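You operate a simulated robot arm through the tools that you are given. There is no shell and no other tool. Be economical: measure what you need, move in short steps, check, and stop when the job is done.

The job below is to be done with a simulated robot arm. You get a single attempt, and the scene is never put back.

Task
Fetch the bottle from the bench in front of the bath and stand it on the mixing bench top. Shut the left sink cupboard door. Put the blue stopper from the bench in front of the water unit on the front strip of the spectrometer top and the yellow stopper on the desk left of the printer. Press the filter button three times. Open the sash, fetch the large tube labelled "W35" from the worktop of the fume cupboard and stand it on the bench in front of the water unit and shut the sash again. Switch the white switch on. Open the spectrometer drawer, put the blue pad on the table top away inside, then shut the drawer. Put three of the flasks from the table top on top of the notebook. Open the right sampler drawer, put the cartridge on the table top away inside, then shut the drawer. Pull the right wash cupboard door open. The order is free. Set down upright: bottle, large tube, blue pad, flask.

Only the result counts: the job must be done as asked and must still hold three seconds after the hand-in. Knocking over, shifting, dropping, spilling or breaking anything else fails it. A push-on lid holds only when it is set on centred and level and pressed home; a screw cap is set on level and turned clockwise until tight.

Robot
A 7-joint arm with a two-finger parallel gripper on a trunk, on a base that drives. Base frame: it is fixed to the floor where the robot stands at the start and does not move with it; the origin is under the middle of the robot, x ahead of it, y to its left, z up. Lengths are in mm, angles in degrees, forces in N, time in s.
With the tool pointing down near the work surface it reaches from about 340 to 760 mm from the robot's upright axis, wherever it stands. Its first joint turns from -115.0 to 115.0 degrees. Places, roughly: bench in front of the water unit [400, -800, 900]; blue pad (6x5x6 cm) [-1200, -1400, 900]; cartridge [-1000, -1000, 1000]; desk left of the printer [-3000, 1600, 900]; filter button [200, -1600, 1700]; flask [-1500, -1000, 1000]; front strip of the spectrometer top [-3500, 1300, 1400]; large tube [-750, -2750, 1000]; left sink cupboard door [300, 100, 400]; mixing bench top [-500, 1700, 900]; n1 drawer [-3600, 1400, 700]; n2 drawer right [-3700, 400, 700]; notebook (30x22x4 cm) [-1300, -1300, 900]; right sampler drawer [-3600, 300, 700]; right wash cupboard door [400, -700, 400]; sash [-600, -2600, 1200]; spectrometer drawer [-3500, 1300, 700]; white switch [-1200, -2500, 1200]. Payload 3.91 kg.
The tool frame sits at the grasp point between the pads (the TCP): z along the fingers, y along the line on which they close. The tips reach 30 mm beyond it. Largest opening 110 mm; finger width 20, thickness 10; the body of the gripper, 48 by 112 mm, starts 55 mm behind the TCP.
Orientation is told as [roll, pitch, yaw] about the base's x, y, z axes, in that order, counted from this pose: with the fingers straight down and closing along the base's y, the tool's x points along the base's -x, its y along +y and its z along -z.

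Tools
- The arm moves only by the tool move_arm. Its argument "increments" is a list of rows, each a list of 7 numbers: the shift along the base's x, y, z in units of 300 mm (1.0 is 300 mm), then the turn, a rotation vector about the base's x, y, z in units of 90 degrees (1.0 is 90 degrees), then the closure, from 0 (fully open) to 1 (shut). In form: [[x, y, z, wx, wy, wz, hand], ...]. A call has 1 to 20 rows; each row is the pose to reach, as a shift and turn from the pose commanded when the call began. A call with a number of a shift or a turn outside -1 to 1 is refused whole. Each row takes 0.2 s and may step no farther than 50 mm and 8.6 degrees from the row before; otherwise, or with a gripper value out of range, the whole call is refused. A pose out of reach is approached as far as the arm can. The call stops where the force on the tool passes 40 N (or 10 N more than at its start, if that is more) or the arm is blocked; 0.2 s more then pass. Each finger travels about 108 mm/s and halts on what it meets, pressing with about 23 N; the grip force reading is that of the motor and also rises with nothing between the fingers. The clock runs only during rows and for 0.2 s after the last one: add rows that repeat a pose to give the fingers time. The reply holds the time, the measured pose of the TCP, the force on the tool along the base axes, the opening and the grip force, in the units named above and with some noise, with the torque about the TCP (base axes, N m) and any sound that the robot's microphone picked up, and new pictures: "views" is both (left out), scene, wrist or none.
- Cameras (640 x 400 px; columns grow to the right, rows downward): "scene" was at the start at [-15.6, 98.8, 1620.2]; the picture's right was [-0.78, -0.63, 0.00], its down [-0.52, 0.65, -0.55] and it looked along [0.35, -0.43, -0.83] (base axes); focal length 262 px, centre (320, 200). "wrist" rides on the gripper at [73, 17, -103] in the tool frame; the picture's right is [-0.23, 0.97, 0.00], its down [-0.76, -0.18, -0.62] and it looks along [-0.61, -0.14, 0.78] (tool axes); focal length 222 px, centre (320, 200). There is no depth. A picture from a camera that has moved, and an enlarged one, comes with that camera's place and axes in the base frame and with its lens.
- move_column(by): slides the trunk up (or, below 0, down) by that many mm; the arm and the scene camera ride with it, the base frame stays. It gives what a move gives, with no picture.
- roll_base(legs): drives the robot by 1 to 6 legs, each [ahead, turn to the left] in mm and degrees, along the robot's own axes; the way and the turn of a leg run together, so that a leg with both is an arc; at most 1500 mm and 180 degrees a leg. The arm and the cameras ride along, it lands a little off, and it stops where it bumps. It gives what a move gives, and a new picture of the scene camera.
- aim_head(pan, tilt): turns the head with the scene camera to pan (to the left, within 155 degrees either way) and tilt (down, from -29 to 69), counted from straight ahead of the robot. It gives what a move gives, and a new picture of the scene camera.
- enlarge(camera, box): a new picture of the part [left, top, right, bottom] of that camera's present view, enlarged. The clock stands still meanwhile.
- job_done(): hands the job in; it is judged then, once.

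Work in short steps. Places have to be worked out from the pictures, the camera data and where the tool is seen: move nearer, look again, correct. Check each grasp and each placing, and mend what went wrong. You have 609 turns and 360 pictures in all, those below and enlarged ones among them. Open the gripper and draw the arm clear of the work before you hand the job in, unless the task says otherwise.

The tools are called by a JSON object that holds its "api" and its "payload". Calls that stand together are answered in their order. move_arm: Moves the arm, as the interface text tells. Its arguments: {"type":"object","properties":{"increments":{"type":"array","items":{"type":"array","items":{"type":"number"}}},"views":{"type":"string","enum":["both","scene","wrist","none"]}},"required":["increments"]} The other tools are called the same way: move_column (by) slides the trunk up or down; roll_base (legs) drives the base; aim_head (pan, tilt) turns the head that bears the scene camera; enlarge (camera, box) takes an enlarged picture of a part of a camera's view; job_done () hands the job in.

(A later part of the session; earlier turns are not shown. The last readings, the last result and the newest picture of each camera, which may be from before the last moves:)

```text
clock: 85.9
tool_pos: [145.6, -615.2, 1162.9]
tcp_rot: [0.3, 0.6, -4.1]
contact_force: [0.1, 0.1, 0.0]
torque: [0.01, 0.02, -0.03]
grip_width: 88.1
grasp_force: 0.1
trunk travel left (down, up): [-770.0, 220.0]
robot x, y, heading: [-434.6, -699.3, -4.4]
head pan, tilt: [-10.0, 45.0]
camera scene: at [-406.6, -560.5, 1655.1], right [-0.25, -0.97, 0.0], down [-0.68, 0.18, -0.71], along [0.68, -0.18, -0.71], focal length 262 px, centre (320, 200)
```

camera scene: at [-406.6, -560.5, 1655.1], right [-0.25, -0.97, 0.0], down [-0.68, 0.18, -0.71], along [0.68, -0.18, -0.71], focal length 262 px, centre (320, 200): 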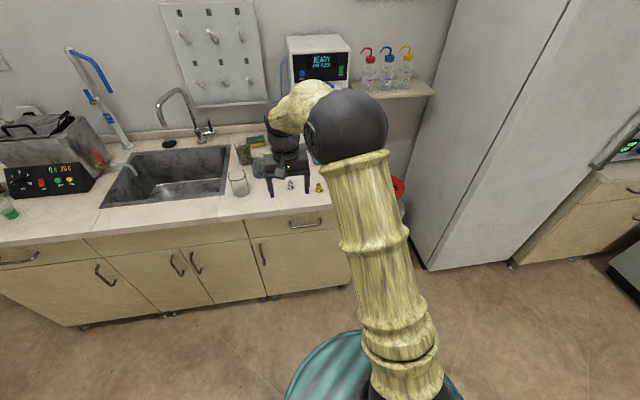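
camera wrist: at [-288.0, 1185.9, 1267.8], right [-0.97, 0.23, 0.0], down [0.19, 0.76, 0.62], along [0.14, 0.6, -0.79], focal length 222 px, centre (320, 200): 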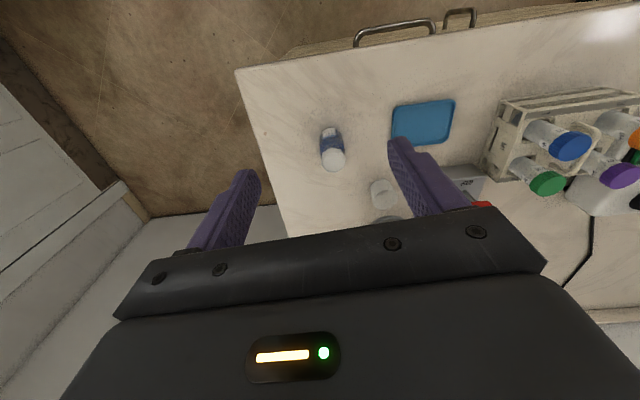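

The arm hides the blue stopper; I drive closer and swing the arm right to see with the wrist camera.

{"api": "roll_base", "payload": {"legs": [[180, 0]]}}

{"api": "move_arm", "payload": {"increments": [[0, -0.15, 0, 0, 0, 0, 0.2], [0, -0.3, 0, 0, 0, 0, 0.2], [0, -0.45, 0, 0, 0, 0, 0.2], [0, -0.6, 0, 0, 0, 0, 0.2]], "views": "wrist"}}

```text
clock: 87.4
tool_pos: [322.9, -626.2, 1161.5]
tcp_rot: [0.4, 0.5, -3.9]
contact_force: [-1.0, -1.4, -1.2]
torque: [0.0, 0.03, 0.02]
grip_width: 88.2
grasp_force: 0.0
trunk travel left (down, up): [-770.0, 220.0]
robot x, y, heading: [-259.8, -712.1, -4.5]
head pan, tilt: [-10.0, 45.0]
camera scene: at [-228.7, -574.6, 1655.1], right [-0.25, -0.97, 0.0], down [-0.69, 0.18, -0.71], along [0.68, -0.18, -0.71], focal length 262 px, centre (320, 200)
```

scene: 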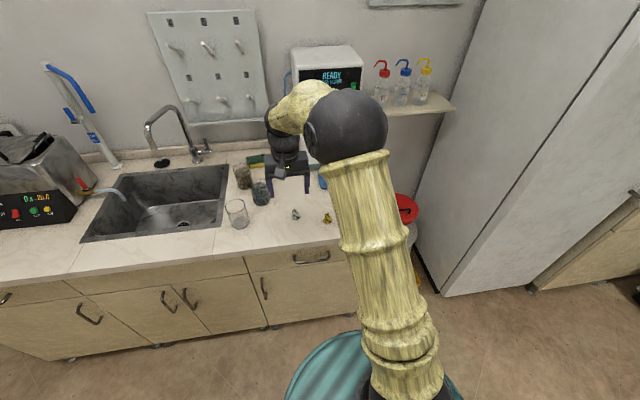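

```text
clock: 88.4
tool_pos: [320.1, -807.2, 1166.0]
tcp_rot: [0.4, 0.4, -3.9]
contact_force: [0.1, 0.7, -0.2]
torque: [0.01, -0.03, 0.0]
grip_width: 87.8
grasp_force: 0.1
trunk travel left (down, up): [-770.0, 220.0]
robot x, y, heading: [-260.1, -711.2, -4.5]
head pan, tilt: [-10.0, 45.0]
camera wrist: at [250.9, -786.8, 1269.7], right [0.29, 0.96, 0.01], down [0.75, -0.23, 0.62], along [0.59, -0.18, -0.79], focal length 222 px, centre (320, 200)
```

wrist: 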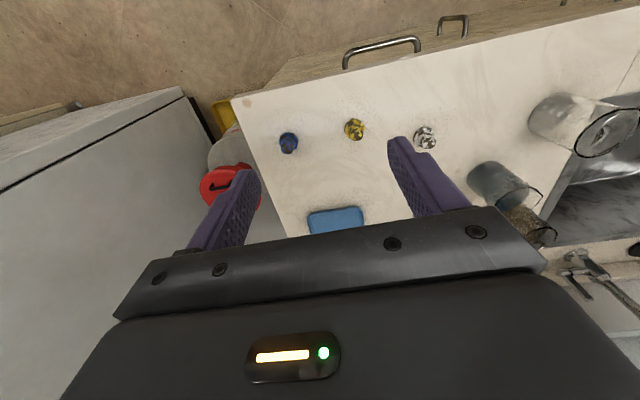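

Blue ≈(391,-889), yellow ≈(402,-772). Enlarging both.

{"api": "enlarge", "payload": {"camera": "wrist", "box": [260, 100, 380, 175]}}

```text
5.33 times, centred on (320, 138) of wrist
camera zoom: at [250.9, -786.8, 1269.7], right [0.29, 0.96, 0.01], down [0.75, -0.23, 0.62], along [0.59, -0.18, -0.79], focal length 1185 px, centre (320, 533)
```

zoom: 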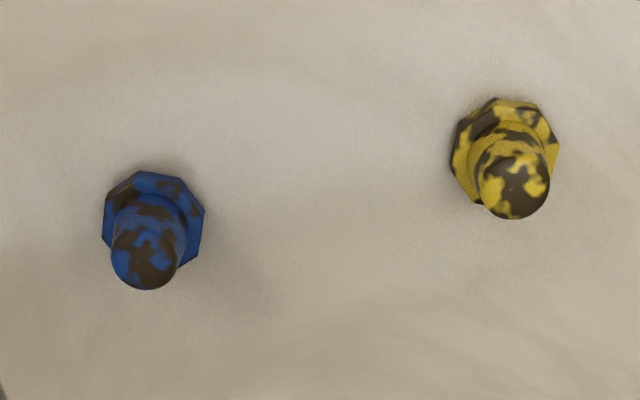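

Stopper bases rest on the bench (~33 mm wide). I move above blue and descend partway to check.

{"api": "move_arm", "payload": {"increments": [[0.1, -0.12, 0, 0, 0, 0, 0.2], [0.2, -0.25, -0.03, 0, 0, 0, 0.2], [0.237, -0.273, -0.15, 0, 0, 0, 0.2], [0.237, -0.273, -0.3, 0, 0, 0, 0.2], [0.237, -0.273, -0.45, 0, 0, 0, 0.2], [0.237, -0.273, -0.6, 0, 0, 0, 0.2], [0.237, -0.273, -0.68, 0, 0, 0, 0.2]], "views": "wrist"}}

```text
clock: 90.0
tool_pos: [395.1, -887.2, 960.8]
tcp_rot: [0.3, 0.5, -3.9]
contact_force: [-0.5, 0.3, 0.0]
torque: [-0.03, 0.02, 0.05]
grip_width: 88.0
grasp_force: 0.0
trunk travel left (down, up): [-770.0, 220.0]
robot x, y, heading: [-261.6, -711.2, -4.1]
head pan, tilt: [-10.0, 45.0]
camera wrist: at [325.0, -867.6, 1065.2], right [0.29, 0.96, 0.0], down [0.75, -0.23, 0.62], along [0.59, -0.18, -0.79], focal length 222 px, centre (320, 200)
```

wrist: 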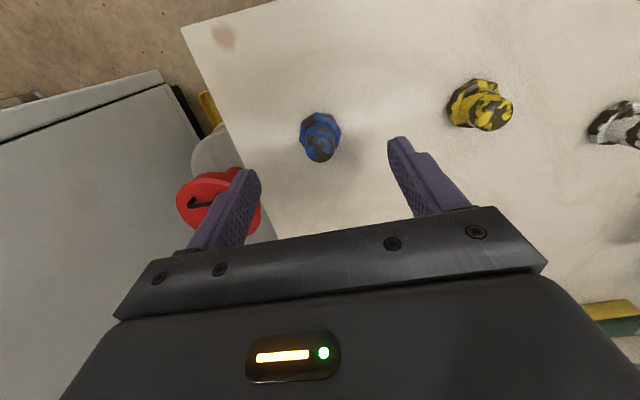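

Shift 6 mm back and descend to z≈914, then close.

{"api": "move_arm", "payload": {"increments": [[-0.018, 0, -0.08, 0, 0, 0, 0.2], [-0.018, 0, -0.13, 0, 0, 0, 0.2], [-0.018, 0, -0.155, 0, 0, 0, 0.2], [-0.018, 0, -0.155, 0, 0, 0, 1], [-0.018, 0, -0.155, 0, 0, 0, 1], [-0.018, 0, -0.155, 0, 0, 0, 1], [-0.018, 0, -0.155, 0, 0, 0, 1]], "views": "wrist"}}

{"api": "move_arm", "payload": {"increments": [[0, 0, 0.15, 0, 0, 0, 1], [0, 0, 0.3, 0, 0, 0, 1], [0, 0, 0.45, 0, 0, 0, 1], [0, 0, 0.6, 0, 0, 0, 1], [0, 0, 0.75, 0, 0, 0, 1], [0, 0, 0.85, 0, 0, 0, 1]], "views": "wrist"}}

```text
clock: 91.6
tool_pos: [389.4, -888.0, 913.5]
tcp_rot: [0.3, 0.4, -3.7]
contact_force: [-0.2, 0.1, 1.1]
torque: [-0.01, 0.01, 0.02]
grip_width: 33.3
grasp_force: 22.7
trunk travel left (down, up): [-770.0, 220.0]
robot x, y, heading: [-257.8, -712.0, -4.3]
head pan, tilt: [-10.0, 45.0]
camera wrist: at [319.7, -867.4, 1017.5], right [0.29, 0.96, 0.0], down [0.75, -0.23, 0.62], along [0.59, -0.18, -0.79], focal length 222 px, centre (320, 200)
```

wrist: 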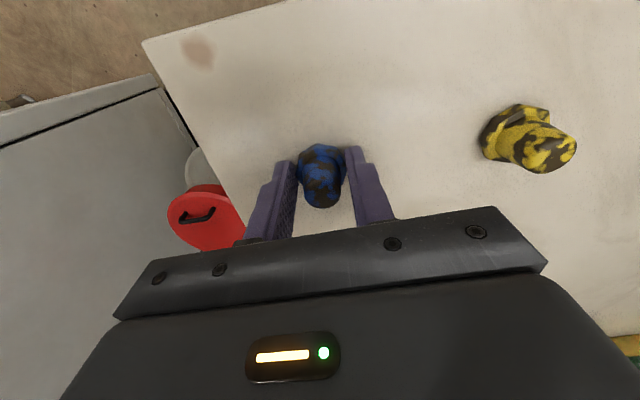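

```text
clock: 93.0
tool_pos: [389.7, -888.1, 1165.4]
tcp_rot: [0.4, 0.5, -4.0]
contact_force: [-0.4, 0.8, -0.5]
torque: [-0.01, -0.01, -0.01]
grip_width: 33.6
grasp_force: 22.6
trunk travel left (down, up): [-770.0, 220.0]
robot x, y, heading: [-262.8, -711.8, -4.4]
head pan, tilt: [-10.0, 45.0]
camera wrist: at [320.2, -866.9, 1270.6], right [0.29, 0.96, 0.0], down [0.75, -0.23, 0.62], along [0.59, -0.18, -0.79], focal length 222 px, centre (320, 200)
```

wrist: 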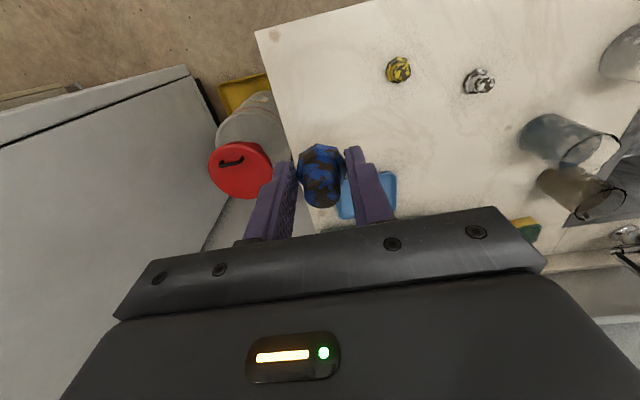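

Blue stopper held. I drive across the room toward the spectrometer.

{"api": "roll_base", "payload": {"legs": [[-300, 0], [0, 104], [500, 0], [0, 56], [1400, 0]]}}

{"api": "aim_head", "payload": {"pan": 0, "tilt": 20}}

```text
clock: 111.0
tool_pos: [-2475.7, 744.5, 1165.9]
tcp_rot: [0.4, 0.5, 156.1]
contact_force: [0.0, -0.1, -0.7]
torque: [-0.03, -0.04, 0.0]
grip_width: 33.6
grasp_force: 22.7
trunk travel left (down, up): [-770.0, 220.0]
robot x, y, heading: [-1925.8, 351.5, 155.6]
head pan, tilt: [-10.0, 45.0]
camera scene: at [-2001.1, 238.5, 1655.2], right [0.57, 0.82, 0.0], down [0.58, -0.4, -0.71], along [-0.58, 0.4, -0.71], focal length 262 px, centre (320, 200)
```

scene: 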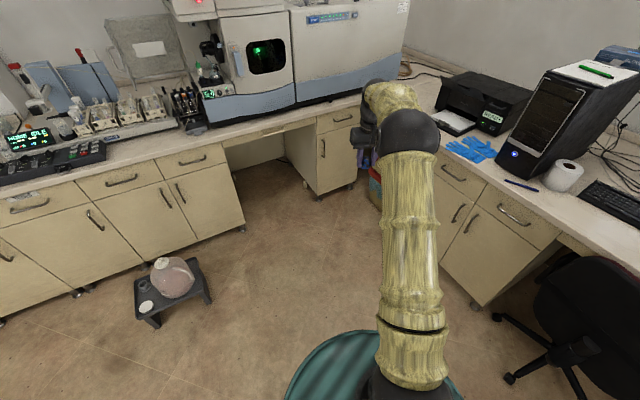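

```text
clock: 111.9
tool_pos: [-2476.4, 742.9, 1164.7]
tcp_rot: [0.4, 0.5, 156.0]
contact_force: [1.0, -0.3, -1.1]
torque: [-0.01, -0.01, -0.02]
grip_width: 33.7
grasp_force: 23.2
trunk travel left (down, up): [-770.0, 220.0]
robot x, y, heading: [-1923.3, 356.5, 155.6]
head pan, tilt: [0.0, 20.0]
camera scene: at [-2018.5, 231.0, 1693.8], right [0.41, 0.91, 0.0], down [0.31, -0.14, -0.94], along [-0.85, 0.39, -0.34], focal length 262 px, centre (320, 200)
```

scene: 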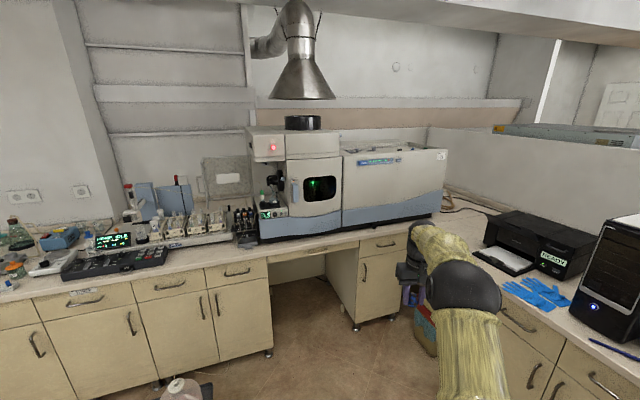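

I raise the trunk fully, then position in front of the spectrometer but with distance, and look.

{"api": "move_column", "payload": {"by": 220}}

{"api": "roll_base", "payload": {"legs": [[0, -14], [900, 0], [0, 38.5]]}}

```text
clock: 114.2
tool_pos: [-2475.2, 743.3, 1385.4]
tcp_rot: [0.4, 0.5, 156.0]
contact_force: [-0.5, -0.1, -0.7]
torque: [-0.01, 0.0, -0.01]
grip_width: 33.4
grasp_force: 22.8
trunk travel left (down, up): [-990.0, 0.0]
robot x, y, heading: [-1923.9, 357.2, 155.4]
head pan, tilt: [0.0, 20.0]
```

```text
clock: 121.4
tool_pos: [-3259.2, 1020.1, 1385.6]
tcp_rot: [0.4, 0.6, -179.7]
contact_force: [0.1, 0.1, 0.2]
torque: [0.0, -0.05, -0.01]
grip_width: 33.8
grasp_force: 22.7
trunk travel left (down, up): [-990.0, 0.0]
robot x, y, heading: [-2596.0, 890.8, 179.7]
head pan, tilt: [0.0, 20.0]
camera scene: at [-2631.7, 740.0, 1913.8], right [0.0, 1.0, 0.0], down [0.34, 0.0, -0.94], along [-0.94, 0.0, -0.34], focal length 262 px, centre (320, 200)
```

scene: 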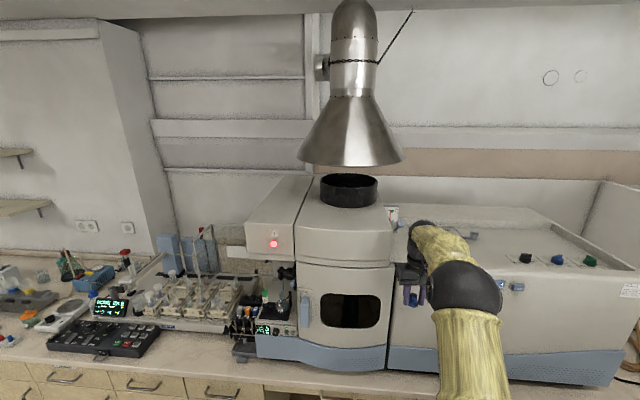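

Three stoppers already stand on the strip at x≈-3437 (y≈1480–1700). I'll put mine at about (-3435,1290). Raise the arm, drive ahead, then swing right.

{"api": "move_arm", "payload": {"increments": [[0, 0.1, 0.12, 0, 0, 0, 1], [0, 0.2, 0.24, 0, 0, 0, 1], [0, 0.33, 0.28, 0, 0, 0, 1], [0, 0.48, 0.28, 0, 0, 0, 1], [0.05, 0.6, 0.28, 0, 0, 0, 1]], "views": "scene"}}

```text
clock: 122.6
tool_pos: [-3229.2, 1198.2, 1469.8]
tcp_rot: [0.5, 0.5, -179.8]
contact_force: [0.5, 0.3, -0.5]
torque: [-0.06, -0.01, 0.0]
grip_width: 33.7
grasp_force: 22.9
out of reach, approached as far as the arm can: row 4, 5
trunk travel left (down, up): [-990.0, 0.0]
robot x, y, heading: [-2597.6, 891.4, 179.8]
head pan, tilt: [0.0, 20.0]
camera scene: at [-2630.5, 743.6, 1914.2], right [0.0, 1.0, 0.0], down [0.34, 0.0, -0.94], along [-0.94, 0.0, -0.34], focal length 262 px, centre (320, 200)
```

scene: 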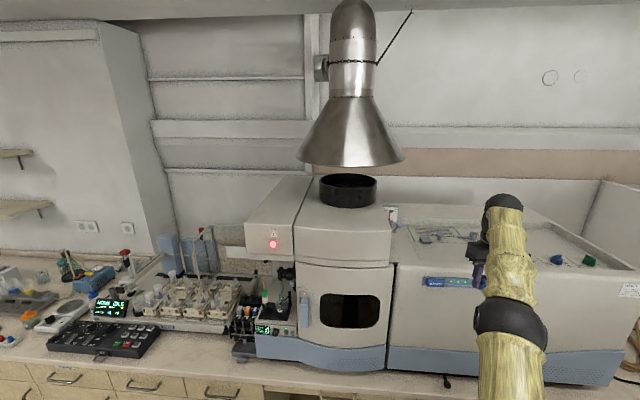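

Turn slightly right and drive ahead so the tool lands over the strip around (-3430,1310).

{"api": "roll_base", "payload": {"legs": [[0, -8], [240, 0]]}}

{"api": "aim_head", "payload": {"pan": -20, "tilt": 35}}

{"api": "move_arm", "payload": {"increments": [[0, 0, 0, 0, 0, 0, 1]], "views": "wrist"}}

```text
clock: 125.0
tool_pos: [-3416.5, 1316.7, 1469.2]
tcp_rot: [0.4, 0.5, 172.0]
contact_force: [-0.1, 0.2, -0.5]
torque: [0.02, -0.04, -0.01]
grip_width: 33.7
grasp_force: 22.9
trunk travel left (down, up): [-990.0, 0.0]
robot x, y, heading: [-2831.3, 929.8, 171.7]
head pan, tilt: [0.0, 20.0]
camera scene: at [-2888.9, 781.4, 1913.9], right [0.15, 0.99, 0.0], down [0.34, -0.05, -0.94], along [-0.93, 0.14, -0.34], focal length 262 px, centre (320, 200)
```

scene: 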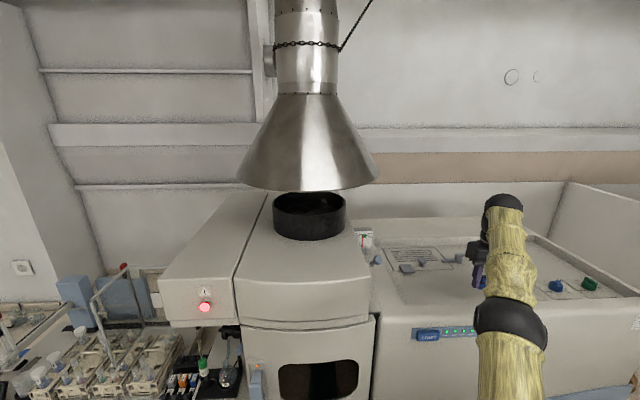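

```text
clock: 125.8
tool_pos: [-3415.9, 1316.0, 1469.8]
tcp_rot: [0.4, 0.4, 171.9]
contact_force: [0.1, -0.2, 0.3]
torque: [-0.02, -0.04, 0.0]
grip_width: 33.7
grasp_force: 22.8
trunk travel left (down, up): [-990.0, 0.0]
robot x, y, heading: [-2835.4, 927.3, 171.5]
head pan, tilt: [-20.0, 35.0]
camera scene: at [-2873.3, 809.2, 1890.1], right [0.48, 0.88, 0.0], down [0.5, -0.27, -0.82], along [-0.72, 0.39, -0.57], focal length 262 px, centre (320, 200)
```

scene: 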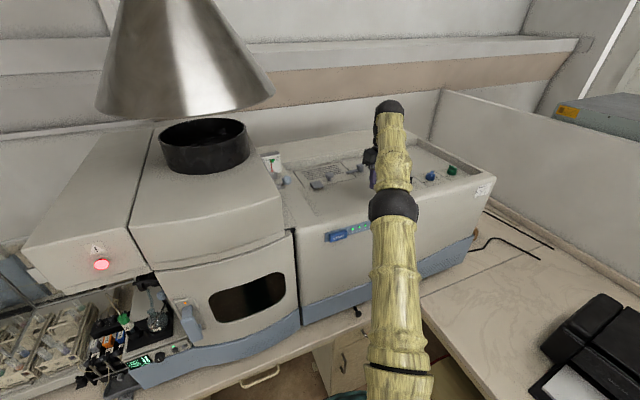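

```text
clock: 126.2
tool_pos: [-3416.0, 1317.9, 1469.4]
tcp_rot: [0.4, 0.5, 172.0]
contact_force: [0.8, -0.2, -0.8]
torque: [-0.03, -0.03, 0.0]
grip_width: 33.9
grasp_force: 23.0
trunk travel left (down, up): [-990.0, 0.0]
robot x, y, heading: [-2831.7, 926.6, 171.9]
head pan, tilt: [-20.0, 35.0]
camera wrist: at [-3346.8, 1289.2, 1574.8], right [-0.36, -0.93, 0.0], down [-0.73, 0.29, 0.62], along [-0.58, 0.22, -0.79], focal length 222 px, centre (320, 200)
```

wrist: 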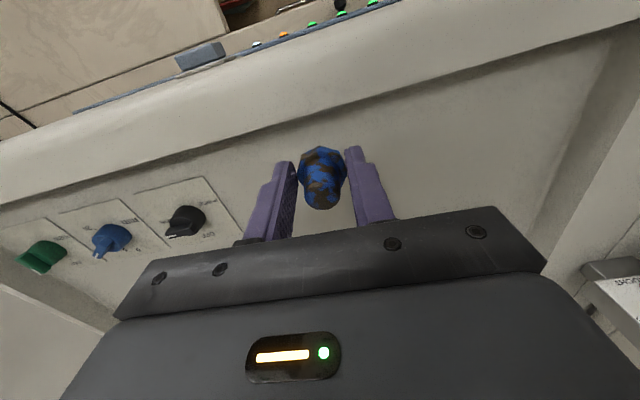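

I enlarge the scene to understand the top's surface structure.

{"api": "enlarge", "payload": {"camera": "scene", "box": [260, 120, 500, 270]}}

```text
2.67 times, centred on (380, 195) of scene
camera zoom: at [-2873.5, 809.4, 1890.0], right [0.48, 0.88, 0.0], down [0.5, -0.27, -0.82], along [-0.72, 0.39, -0.57], focal length 698 px, centre (160, 213)
```

zoom: 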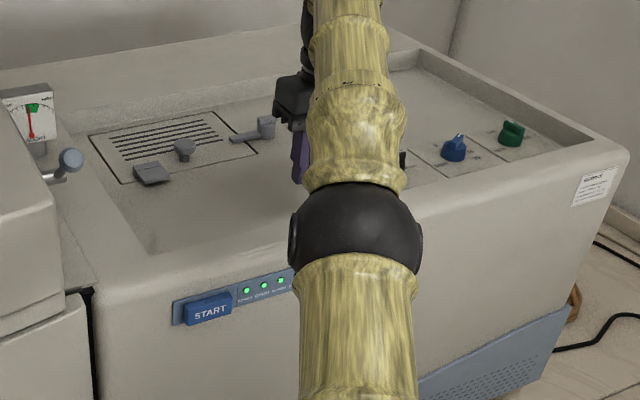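

The top has an inner flat panel with knobs at x≈-3455; crease at x≈-3405. I set the stopper at about (-3447,1305), lowering gently until contact.

{"api": "move_arm", "payload": {"increments": [[-0.05, -0.02, 0, 0, 0, 0, 1], [-0.103, -0.04, -0.05, 0, 0, 0, 1], [-0.103, -0.04, -0.1, 0, 0, 0, 1], [-0.103, -0.04, -0.13, 0, 0, 0, 1], [-0.103, -0.04, -0.145, 0, 0, 0, 1], [-0.103, -0.04, -0.16, 0, 0, 0, 1], [-0.103, -0.04, -0.175, 0, 0, 0, 1]], "views": "wrist"}}

```text
clock: 127.8
tool_pos: [-3445.6, 1304.8, 1417.0]
tcp_rot: [0.4, 0.4, 172.1]
contact_force: [0.5, 0.0, -0.8]
torque: [0.02, 0.02, -0.05]
grip_width: 33.4
grasp_force: 23.6
out of reach, approached as far as the arm can: row 1, 2, 3, 4
trunk travel left (down, up): [-990.0, 0.0]
robot x, y, heading: [-2831.6, 926.9, 171.6]
head pan, tilt: [-20.0, 35.0]
camera wrist: at [-3377.2, 1277.2, 1522.2], right [-0.36, -0.93, 0.0], down [-0.73, 0.29, 0.62], along [-0.58, 0.22, -0.79], focal length 222 px, centre (320, 200)
```

wrist: 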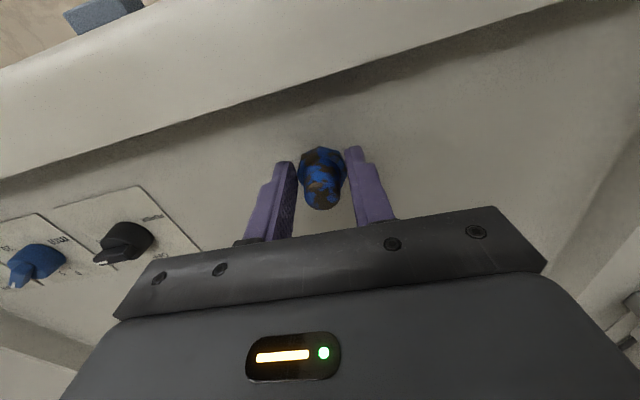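

No contact yet; continue lowering in small steps.

{"api": "move_arm", "payload": {"increments": [[0, 0, -0.012, 0, 0, 0, 1], [0, 0, -0.024, 0, 0, 0, 1], [0, 0, -0.036, 0, 0, 0, 1], [0, 0, -0.036, 0, 0, 0, 1]], "views": "none"}}

```text
clock: 128.8
tool_pos: [-3447.8, 1304.6, 1406.4]
tcp_rot: [0.3, 0.4, 171.9]
contact_force: [0.5, 0.7, 0.0]
torque: [0.0, -0.01, -0.01]
grip_width: 33.7
grasp_force: 22.3
trunk travel left (down, up): [-990.0, 0.0]
robot x, y, heading: [-2831.5, 925.3, 171.4]
head pan, tilt: [-20.0, 35.0]
```

{"api": "move_arm", "payload": {"increments": [[0, 0, -0.014, 0, 0, 0, 1], [0, 0, -0.028, 0, 0, 0, 1], [0, 0, -0.04, 0, 0, 0, 1], [0, 0, -0.04, 0, 0, 0, 1]], "views": "wrist"}}

```text
clock: 129.8
tool_pos: [-3447.2, 1303.9, 1401.5]
tcp_rot: [-0.1, -0.1, 171.9]
contact_force: [2.3, -0.2, 10.0]
torque: [-0.05, -0.04, 0.05]
grip_width: 34.2
grasp_force: 22.9
trunk travel left (down, up): [-990.0, 0.0]
robot x, y, heading: [-2833.6, 925.6, 171.7]
head pan, tilt: [-20.0, 35.0]
stopped in row 4: the force on the tool passed its limit (the readings are from after the stop); the commanded pose is now the measured one
camera wrist: at [-3376.8, 1277.1, 1504.9], right [-0.36, -0.93, 0.0], down [-0.73, 0.28, 0.63], along [-0.58, 0.23, -0.78], focal length 222 px, centre (320, 200)
```

wrist: 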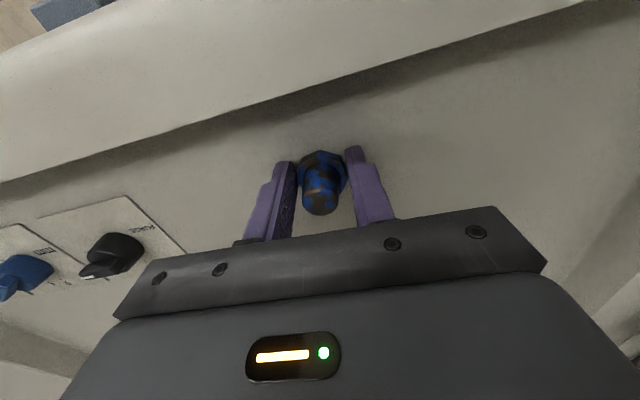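

Contact. Release gently and rise.

{"api": "move_arm", "payload": {"increments": [[0, 0, 0.005, 0, 0, 0, 0.6], [0, 0, 0.005, 0, 0, 0, 0.4], [0, 0, 0.005, 0, 0, 0, 0.3], [0, 0, 0.005, 0, 0, 0, 0.3], [0, 0, 0.1, 0, 0, 0, 0.3], [0, 0, 0.2, 0, 0, 0, 0.3], [0.03, 0, 0.27, 0, 0, 0, 0.3]], "views": "wrist"}}

```text
clock: 131.4
tool_pos: [-3432.0, 1297.5, 1469.7]
tcp_rot: [0.1, 0.0, 172.0]
contact_force: [-0.1, 0.7, 0.0]
torque: [0.02, 0.02, 0.03]
grip_width: 77.0
grasp_force: 0.1
out of reach, approached as far as the arm can: row 5, 6, 7
trunk travel left (down, up): [-990.0, 0.0]
robot x, y, heading: [-2831.8, 928.8, 171.8]
head pan, tilt: [-20.0, 35.0]
camera wrist: at [-3361.8, 1270.3, 1574.0], right [-0.36, -0.93, 0.0], down [-0.73, 0.28, 0.62], along [-0.58, 0.22, -0.78], focal length 222 px, centre (320, 200)
```

wrist: 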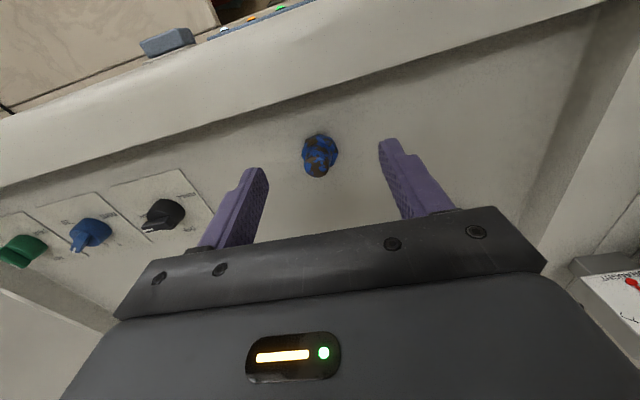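

Blue stopper stands well. While here with an empty hand I'll open the spectrometer drawer. Back off, square up and look down.

{"api": "roll_base", "payload": {"legs": [[-380, 0], [0, 8.3]]}}

{"api": "move_column", "payload": {"by": -400}}

{"api": "aim_head", "payload": {"pan": -15, "tilt": 40}}

```text
clock: 134.5
tool_pos: [-3094.4, 1154.9, 1471.0]
tcp_rot: [0.0, 0.0, 179.9]
contact_force: [-0.3, 0.3, 0.8]
torque: [0.0, 0.02, 0.0]
grip_width: 77.0
grasp_force: 0.0
trunk travel left (down, up): [-990.0, 0.0]
robot x, y, heading: [-2451.7, 869.7, 179.6]
head pan, tilt: [-20.0, 35.0]
camera scene: at [-2474.9, 745.9, 1890.0], right [0.35, 0.94, 0.0], down [0.54, -0.2, -0.82], along [-0.77, 0.29, -0.57], focal length 262 px, centre (320, 200)
```

scene: 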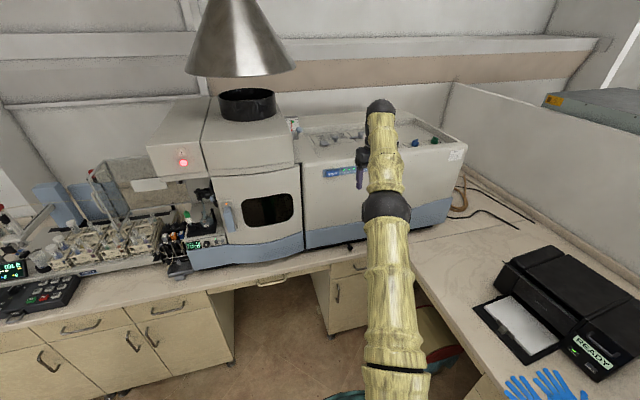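

```text
clock: 138.3
tool_pos: [-3094.2, 1154.1, 1070.1]
tcp_rot: [0.0, 0.0, 179.8]
contact_force: [0.6, 0.3, 0.9]
torque: [0.01, 0.02, 0.01]
grip_width: 77.0
grasp_force: 0.0
trunk travel left (down, up): [-590.0, 400.0]
robot x, y, heading: [-2451.6, 870.9, 179.4]
head pan, tilt: [-20.0, 35.0]
```

```text
clock: 139.0
tool_pos: [-3096.0, 1154.0, 1070.9]
tcp_rot: [-0.1, 0.0, 179.8]
contact_force: [0.4, -0.6, 1.1]
torque: [0.0, 0.0, 0.01]
grip_width: 77.4
grasp_force: 0.0
trunk travel left (down, up): [-590.0, 400.0]
robot x, y, heading: [-2452.5, 866.4, 179.6]
head pan, tilt: [-15.0, 40.0]
camera scene: at [-2475.3, 739.2, 1482.5], right [0.27, 0.96, 0.0], down [0.62, -0.17, -0.77], along [-0.74, 0.2, -0.64], focal length 262 px, centre (320, 200)
```

scene: 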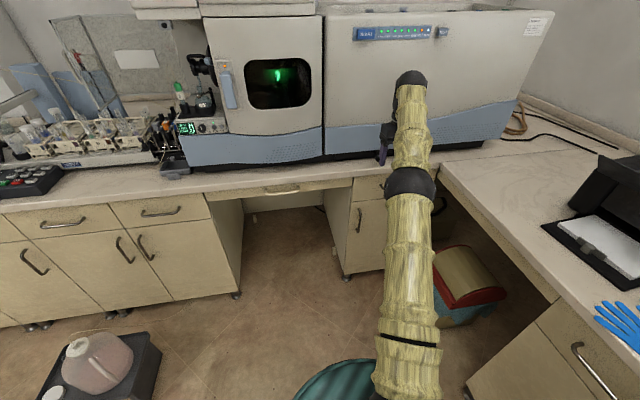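

The drawer is behind the arm. I turn the tool to point forward (−x) and roll it so the fingers close vertically for the horizontal handle.

{"api": "move_arm", "payload": {"increments": [[0, 0, 0, 0, 0.09, 0, 0.3], [0, 0, 0, 0, 0.18, 0, 0.3], [0, 0, 0, 0, 0.27, 0, 0.3], [0, 0, 0, 0, 0.36, 0, 0.3], [0, 0, 0, 0, 0.45, 0, 0.3], [0, 0, 0, 0, 0.54, 0, 0.3], [0, 0, 0, 0, 0.63, 0, 0.3], [0, 0, 0, 0, 0.72, 0, 0.3], [0, 0, 0, 0, 0.81, 0, 0.3], [0, 0, 0, 0, 0.9, 0, 0.3], [0, 0, 0, 0, 1, 0, 0.3], [0, 0, 0, 0, 1, 0, 0.3]], "views": "none"}}

{"api": "move_arm", "payload": {"increments": [[0, 0, 0, -0.09, 0, 0, 0.3], [0, 0, 0, -0.18, 0, 0, 0.3], [0, 0, 0, -0.27, 0, 0, 0.3], [0, 0, 0, -0.36, 0, 0, 0.3], [0, 0, 0, -0.45, 0, 0, 0.3], [0, 0, 0, -0.54, 0, 0, 0.3], [0, 0, 0, -0.63, 0, 0, 0.3], [0, 0, 0, -0.72, 0, 0, 0.3], [0, 0, 0, -0.81, 0, 0, 0.3], [0, 0, 0, -0.9, 0, 0, 0.3], [0, 0, 0, -1, 0, 0, 0.3], [0, 0, 0, -1, 0, 0, 0.3]], "views": "both"}}

```text
refused: row 11 steps farther than a row can; nothing moved
```

```text
refused: row 11 steps farther than a row can; nothing moved
```

{"api": "move_arm", "payload": {"increments": [[0, 0, 0, 0, 0.09, 0, 0.3], [0, 0, 0, 0, 0.18, 0, 0.3], [0, 0, 0, 0, 0.27, 0, 0.3], [0, 0, 0, 0, 0.36, 0, 0.3], [0, 0, 0, 0, 0.45, 0, 0.3], [0, 0, 0, 0, 0.54, 0, 0.3], [0, 0, 0, 0, 0.63, 0, 0.3], [0, 0, 0, 0, 0.72, 0, 0.3], [0, 0, 0, 0, 0.81, 0, 0.3], [0, 0, 0, 0, 0.9, 0, 0.3], [0, 0, 0, 0, 0.95, 0, 0.3], [0, 0, 0, 0, 1, 0, 0.3]], "views": "none"}}

{"api": "move_arm", "payload": {"increments": [[0, 0, 0, -0.09, 0, 0, 0.3], [0, 0, 0, -0.18, 0, 0, 0.3], [0, 0, 0, -0.27, 0, 0, 0.3], [0, 0, 0, -0.36, 0, 0, 0.3], [0, 0, 0, -0.45, 0, 0, 0.3], [0, 0, 0, -0.54, 0, 0, 0.3], [0, 0, 0, -0.63, 0, 0, 0.3], [0, 0, 0, -0.72, 0, 0, 0.3], [0, 0, 0, -0.81, 0, 0, 0.3], [0, 0, 0, -0.9, 0, 0, 0.3], [0, 0, 0, -0.95, 0, 0, 0.3], [0, 0, 0, -1, 0, 0, 0.3]], "views": "both"}}

```text
clock: 141.6
tool_pos: [-3261.6, 1295.1, 1120.1]
tcp_rot: [93.4, -89.8, 86.8]
contact_force: [-0.2, 0.4, -0.1]
torque: [0.04, 0.02, 0.0]
grip_width: 77.1
grasp_force: 0.1
out of reach, approached as far as the arm can: row 1, 2, 3, 4, 5, 6, 7, 8, 9, 10, 11, 12
trunk travel left (down, up): [-590.0, 400.0]
robot x, y, heading: [-2451.2, 869.2, 179.5]
head pan, tilt: [-15.0, 40.0]
```

```text
clock: 144.2
tool_pos: [-3261.0, 1298.2, 1109.7]
tcp_rot: [90.0, 0.4, 90.1]
contact_force: [-0.1, -0.5, -0.5]
torque: [-0.01, -0.01, 0.02]
grip_width: 77.0
grasp_force: 0.0
out of reach, approached as far as the arm can: row 3, 4, 5, 6, 7, 8, 9, 10, 11, 12
trunk travel left (down, up): [-590.0, 400.0]
robot x, y, heading: [-2455.7, 868.3, 179.7]
head pan, tilt: [-15.0, 40.0]
camera scene: at [-2475.3, 739.2, 1482.4], right [0.27, 0.96, 0.0], down [0.62, -0.17, -0.77], along [-0.74, 0.2, -0.64], focal length 262 px, centre (320, 200)
camera wrist: at [-3157.7, 1224.8, 1127.6], right [0.0, 0.23, 0.97], down [0.62, 0.76, -0.18], along [-0.78, 0.61, -0.14], focal length 222 px, centre (320, 200)
```

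scene: 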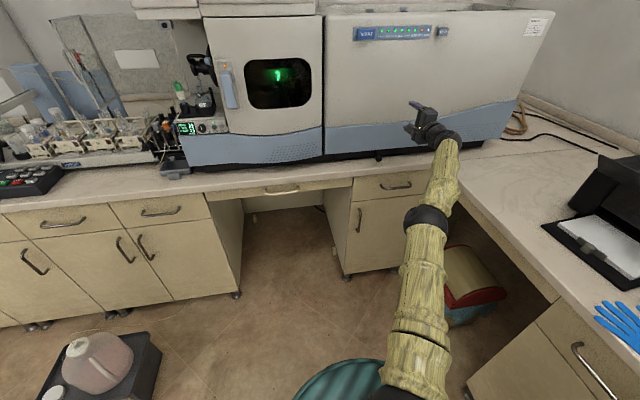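
wrist: 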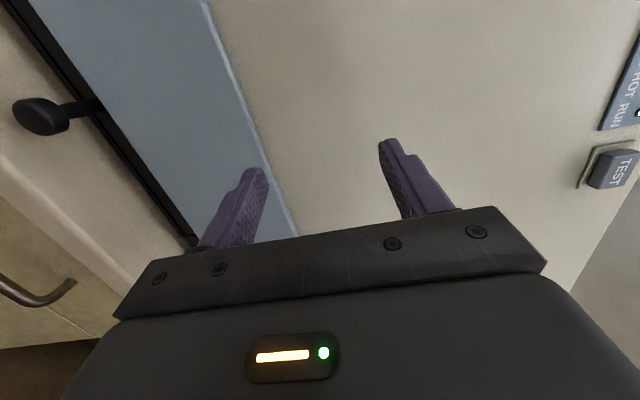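

Handle appears near (-3300,1317,771). I reposition the base so the arm has slack, keeping the tool high.

{"api": "roll_base", "payload": {"legs": [[-250, 0], [0, -25], [250, 0], [0, 25]]}}

{"api": "move_arm", "payload": {"increments": [[0.12, -0.08, 0, 0, 0, 0, 0.3], [0.24, -0.16, 0, 0, 0, 0, 0.3], [0.36, -0.24, 0, 0, 0, 0, 0.3], [0.46, -0.3, 0, 0, 0, 0, 0.3]], "views": "none"}}

```text
clock: 148.1
tool_pos: [-2838.2, 1654.8, 1114.9]
tcp_rot: [90.5, 0.1, 63.7]
contact_force: [5.2, -3.5, 2.3]
torque: [-0.01, -0.16, -0.19]
grip_width: 77.0
grasp_force: 0.2
trunk travel left (down, up): [-590.0, 400.0]
robot x, y, heading: [-2300.1, 912.9, 153.5]
head pan, tilt: [-15.0, 40.0]
stopped in leg 3: the force on the tool passed its limit (the readings are from after the stop); the commanded pose is now the measured one
camera scene: at [-2377.0, 806.1, 1482.3], right [0.66, 0.75, 0.0], down [0.48, -0.42, -0.77], along [-0.58, 0.51, -0.64], focal length 262 px, centre (320, 200)
```

scene: 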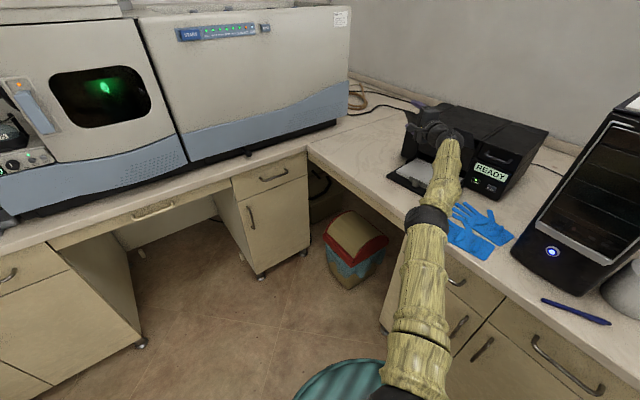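

```text
clock: 148.9
tool_pos: [-2799.4, 1667.0, 1123.8]
tcp_rot: [89.9, 0.7, 65.5]
contact_force: [-14.7, 1.5, -1.5]
torque: [-0.02, 0.3, 0.11]
grip_width: 77.1
grasp_force: 0.0
out of reach, approached as far as the arm can: row 1, 2, 3
trunk travel left (down, up): [-590.0, 400.0]
robot x, y, heading: [-2301.9, 913.2, 153.9]
head pan, tilt: [-15.0, 40.0]
stopped in row 3: the force on the tool passed its limit (the readings are from after the stop); the commanded pose is now the measured one
```

I touched the printer; I stop and look closely before withdrawing.

{"api": "enlarge", "payload": {"camera": "scene", "box": [340, 80, 580, 230]}}

{"api": "enlarge", "payload": {"camera": "wrist", "box": [0, 0, 640, 400]}}

```text
2.67 times, centred on (460, 155) of scene
camera zoom: at [-2380.6, 807.8, 1482.4], right [0.66, 0.75, 0.0], down [0.48, -0.42, -0.77], along [-0.57, 0.51, -0.64], focal length 698 px, centre (-53, 320)
```

zoom: 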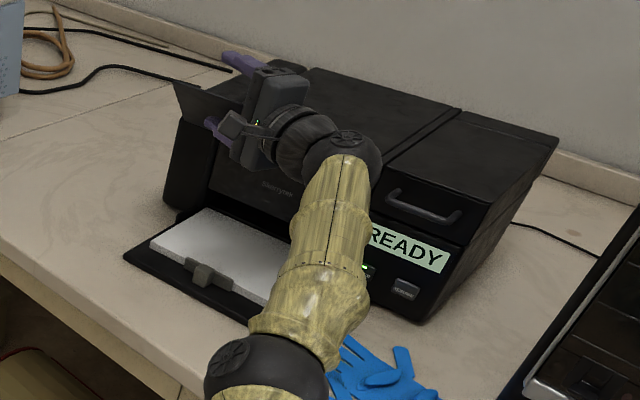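

```text
1.00 times, centred on (320, 200) of wrist
camera zoom: at [-2734.3, 1558.1, 1141.9], right [0.1, 0.22, 0.97], down [0.88, 0.43, -0.18], along [-0.46, 0.87, -0.15], focal length 222 px, centre (320, 200)
```

zoom: 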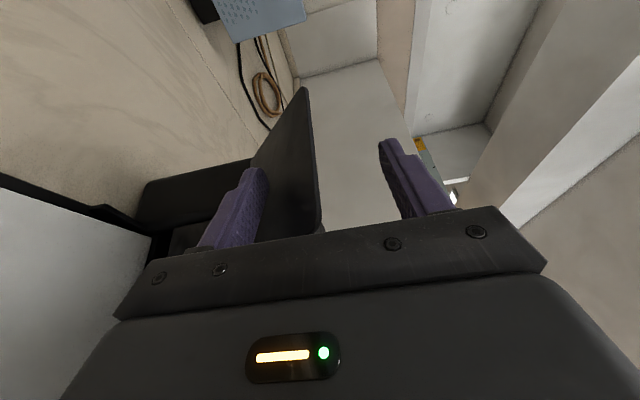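

A thin plate of the printer is between the fingers. I undo the last arm motion exactly, then reverse the base along the way it came.

{"api": "move_arm", "payload": {"increments": [[-0.04, -0.013, -0.01, 0, 0, -0.005, 0.3], [-0.08, -0.027, -0.02, 0, 0, -0.01, 0.3], [-0.12, -0.04, -0.028, 0, 0, -0.02, 0.3]], "views": "wrist"}}

```text
clock: 149.7
tool_pos: [-2827.8, 1659.8, 1120.5]
tcp_rot: [90.1, 0.4, 63.1]
contact_force: [3.8, -0.8, -0.4]
torque: [0.03, -0.05, -0.03]
grip_width: 77.1
grasp_force: 0.1
trunk travel left (down, up): [-590.0, 400.0]
robot x, y, heading: [-2297.7, 914.0, 153.6]
head pan, tilt: [-15.0, 40.0]
camera wrist: at [-2767.3, 1548.1, 1138.6], right [0.11, 0.21, 0.97], down [0.9, 0.4, -0.19], along [-0.43, 0.89, -0.15], focal length 222 px, centre (320, 200)
```

wrist: 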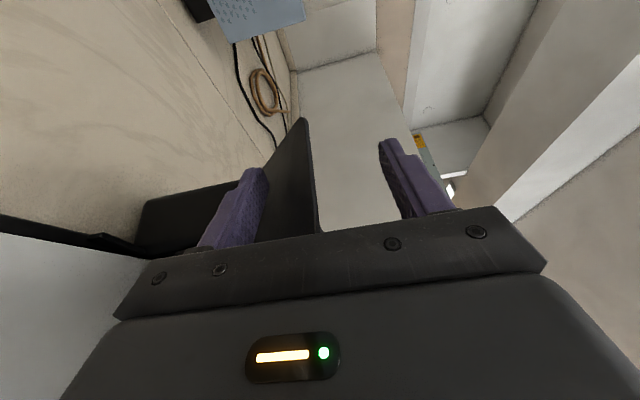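

Force is small now. Reverse the base a little and check.

{"api": "roll_base", "payload": {"legs": [[-40, 0]]}}

{"api": "enlarge", "payload": {"camera": "scene", "box": [340, 80, 580, 230]}}

```text
clock: 150.6
tool_pos: [-2793.2, 1640.3, 1120.3]
tcp_rot: [90.1, 0.5, 63.5]
contact_force: [-0.7, -0.9, 0.8]
torque: [0.01, -0.03, 0.02]
grip_width: 77.3
grasp_force: 0.1
trunk travel left (down, up): [-590.0, 400.0]
robot x, y, heading: [-2265.8, 895.2, 153.6]
head pan, tilt: [-15.0, 40.0]
camera scene: at [-2342.0, 788.8, 1482.5], right [0.66, 0.75, 0.0], down [0.48, -0.42, -0.77], along [-0.58, 0.51, -0.64], focal length 262 px, centre (320, 200)
```

scene: 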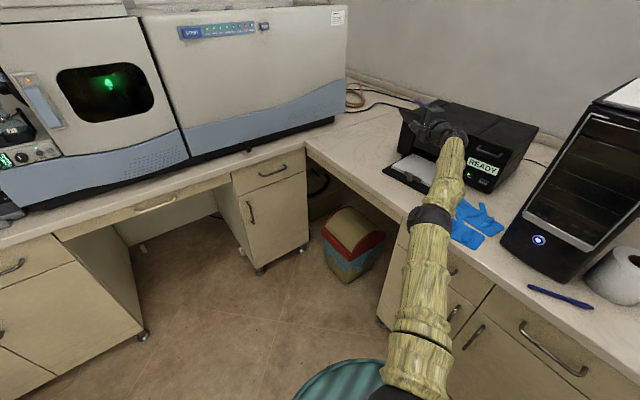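

```text
2.67 times, centred on (460, 155) of scene
camera zoom: at [-2342.0, 788.8, 1482.5], right [0.66, 0.75, 0.0], down [0.48, -0.42, -0.77], along [-0.58, 0.51, -0.64], focal length 698 px, centre (-53, 320)
```

zoom: 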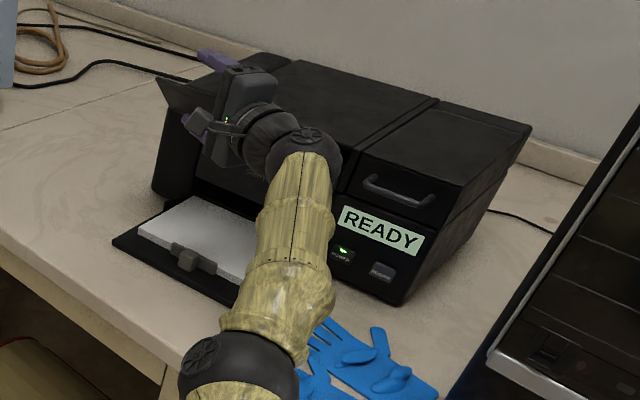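

Force is nil; continue reversing out.

{"api": "roll_base", "payload": {"legs": [[-80, 0]]}}

{"api": "enlarge", "payload": {"camera": "scene", "box": [340, 60, 580, 210]}}

```text
clock: 151.6
tool_pos: [-2720.8, 1606.5, 1119.6]
tcp_rot: [90.1, 0.5, 63.3]
contact_force: [0.8, -1.2, 0.4]
torque: [0.02, -0.02, -0.01]
grip_width: 77.2
grasp_force: 0.0
trunk travel left (down, up): [-590.0, 400.0]
robot x, y, heading: [-2195.0, 859.7, 153.7]
head pan, tilt: [-15.0, 40.0]
camera scene: at [-2269.9, 753.2, 1482.5], right [0.66, 0.75, 0.0], down [0.48, -0.42, -0.77], along [-0.58, 0.51, -0.64], focal length 262 px, centre (320, 200)
```

scene: 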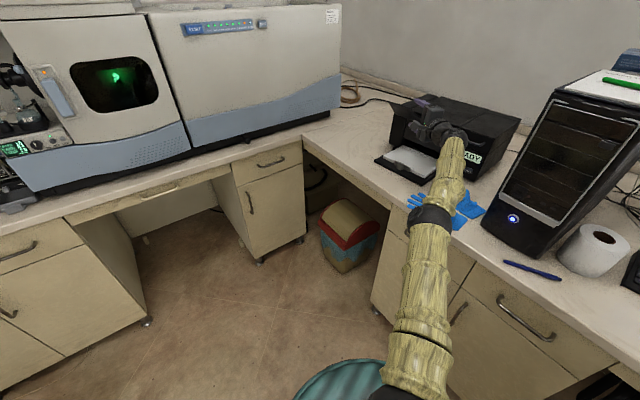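

```text
2.67 times, centred on (460, 135) of scene
camera zoom: at [-2269.9, 753.2, 1482.5], right [0.66, 0.75, 0.0], down [0.48, -0.42, -0.77], along [-0.58, 0.51, -0.64], focal length 698 px, centre (-53, 373)
```

zoom: 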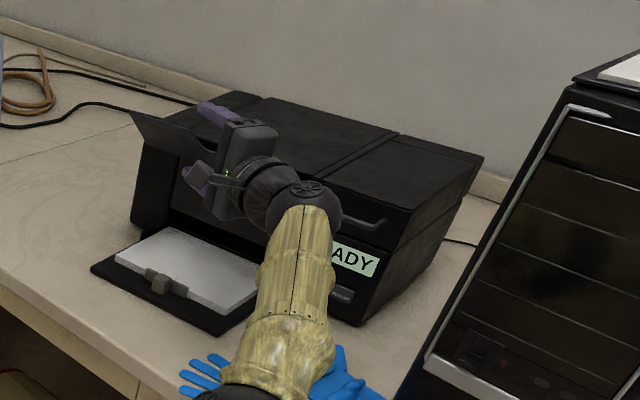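

Keep withdrawing, then inspect the printer.

{"api": "roll_base", "payload": {"legs": [[-150, 0]]}}

{"api": "enlarge", "payload": {"camera": "scene", "box": [320, 40, 560, 190]}}

```text
clock: 153.0
tool_pos: [-2585.4, 1540.1, 1119.8]
tcp_rot: [90.1, 0.5, 63.3]
contact_force: [0.8, -0.5, 0.2]
torque: [-0.03, -0.02, -0.01]
grip_width: 77.0
grasp_force: 0.0
trunk travel left (down, up): [-590.0, 400.0]
robot x, y, heading: [-2058.2, 793.3, 153.5]
head pan, tilt: [-15.0, 40.0]
camera scene: at [-2135.7, 686.9, 1482.5], right [0.66, 0.75, 0.0], down [0.48, -0.42, -0.77], along [-0.58, 0.51, -0.64], focal length 262 px, centre (320, 200)
```

scene: 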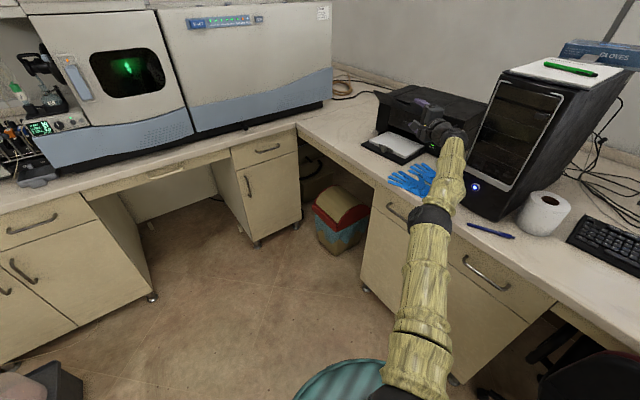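

```text
2.67 times, centred on (440, 115) of scene
camera zoom: at [-2135.7, 686.9, 1482.5], right [0.66, 0.75, 0.0], down [0.48, -0.42, -0.77], along [-0.58, 0.51, -0.64], focal length 698 px, centre (0, 427)
```

zoom: 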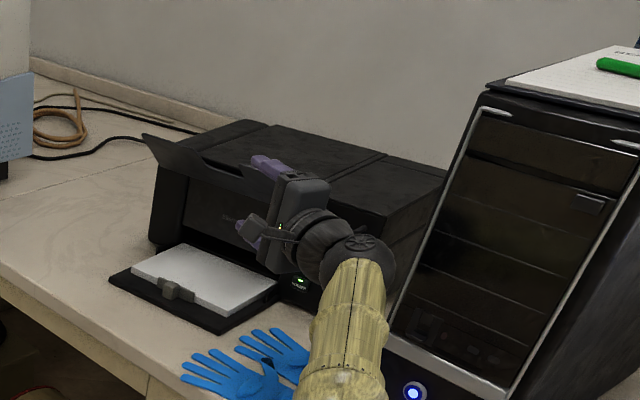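

The front flap looks like part of the printer's fixed shape, nothing toppled or displaced that I can see. I draw the arm in toward the robot before driving again.

{"api": "move_arm", "payload": {"increments": [[0.025, -0.14, 0, 0, 0, 0, 0.3], [0.05, -0.28, 0, 0, 0, 0, 0.3], [0.075, -0.42, 0, 0, 0, 0, 0.3], [0.1, -0.56, 0, 0, 0, 0, 0.3], [0.125, -0.7, 0, 0, 0, 0, 0.3], [0.15, -0.84, 0, 0, 0, 0, 0.3], [0.17, -0.98, 0, 0, 0, 0, 0.3]], "views": "scene"}}

```text
clock: 153.4
tool_pos: [-2497.4, 1575.9, 1248.2]
tcp_rot: [104.0, 3.8, 49.5]
contact_force: [-8.9, -47.9, -2.6]
torque: [-1.27, 0.71, -6.11]
grip_width: 77.0
grasp_force: 0.0
trunk travel left (down, up): [-590.0, 400.0]
robot x, y, heading: [-2060.0, 795.8, 155.0]
head pan, tilt: [-15.0, 40.0]
stopped in row 2: the force on the tool passed its limit (the readings are from after the stop); the commanded pose is now the measured one
camera scene: at [-2138.7, 678.0, 1481.8], right [0.65, 0.76, 0.01], down [0.49, -0.41, -0.77], along [-0.58, 0.5, -0.64], focal length 262 px, centre (320, 200)
```

scene: 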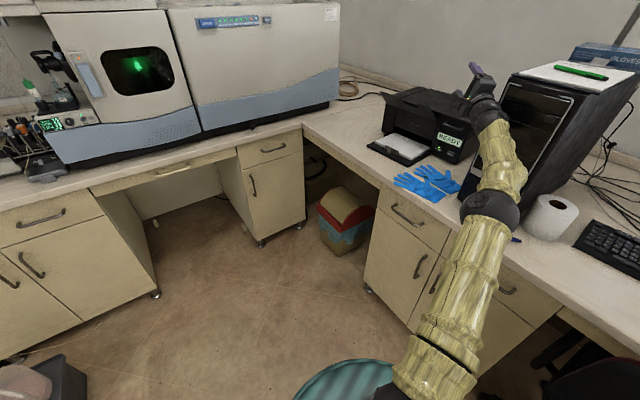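

The arm swung while near-stretched. I swing it clear by turning the base left (moves the tool away from tower and desk).

{"api": "roll_base", "payload": {"legs": [[0, 40]]}}

{"api": "aim_head", "payload": {"pan": -55, "tilt": 35}}

```text
clock: 155.7
tool_pos: [-2893.2, 1136.1, 1241.5]
tcp_rot: [103.7, 4.2, 88.3]
contact_force: [0.4, 0.4, -0.2]
torque: [-0.01, -0.01, 0.0]
grip_width: 77.0
grasp_force: 0.0
trunk travel left (down, up): [-590.0, 400.0]
robot x, y, heading: [-2063.1, 792.5, -165.9]
head pan, tilt: [-15.0, 40.0]
camera scene: at [-2050.1, 663.2, 1482.4], right [0.01, 1.0, 0.0], down [0.64, -0.01, -0.77], along [-0.77, 0.01, -0.64], focal length 262 px, centre (320, 200)
```

scene: 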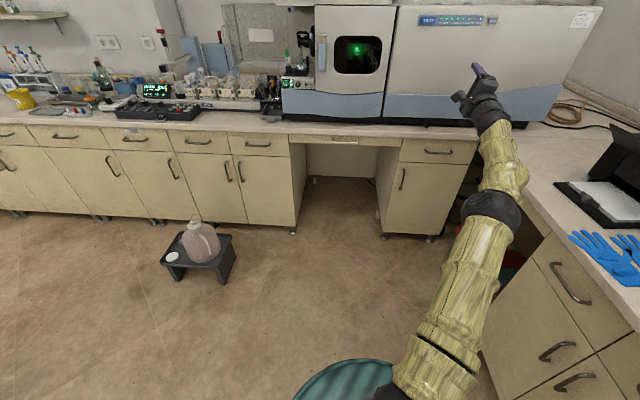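

```text
clock: 156.8
tool_pos: [-2894.1, 1136.2, 1242.4]
tcp_rot: [103.7, 4.3, 88.3]
contact_force: [-0.8, 0.8, -0.2]
torque: [-0.02, 0.0, -0.02]
grip_width: 77.1
grasp_force: 0.0
trunk travel left (down, up): [-590.0, 400.0]
robot x, y, heading: [-2058.7, 793.8, -165.8]
head pan, tilt: [-55.0, 35.0]
camera scene: at [-2031.8, 719.6, 1490.0], right [0.65, 0.76, 0.0], down [0.43, -0.37, -0.82], along [-0.62, 0.53, -0.57], focal length 262 px, centre (320, 200)
```

scene: 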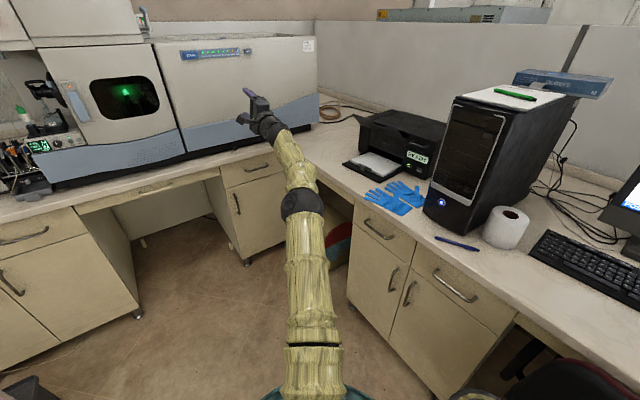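

I check the printer and tower in an enlarged view.

{"api": "enlarge", "payload": {"camera": "scene", "box": [320, 60, 560, 210]}}

```text
2.67 times, centred on (440, 135) of scene
camera zoom: at [-2031.8, 719.6, 1490.0], right [0.65, 0.76, 0.0], down [0.43, -0.37, -0.82], along [-0.62, 0.53, -0.57], focal length 698 px, centre (0, 373)
```

zoom: 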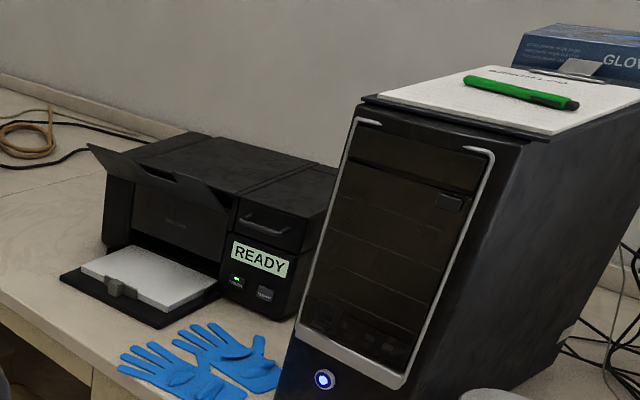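

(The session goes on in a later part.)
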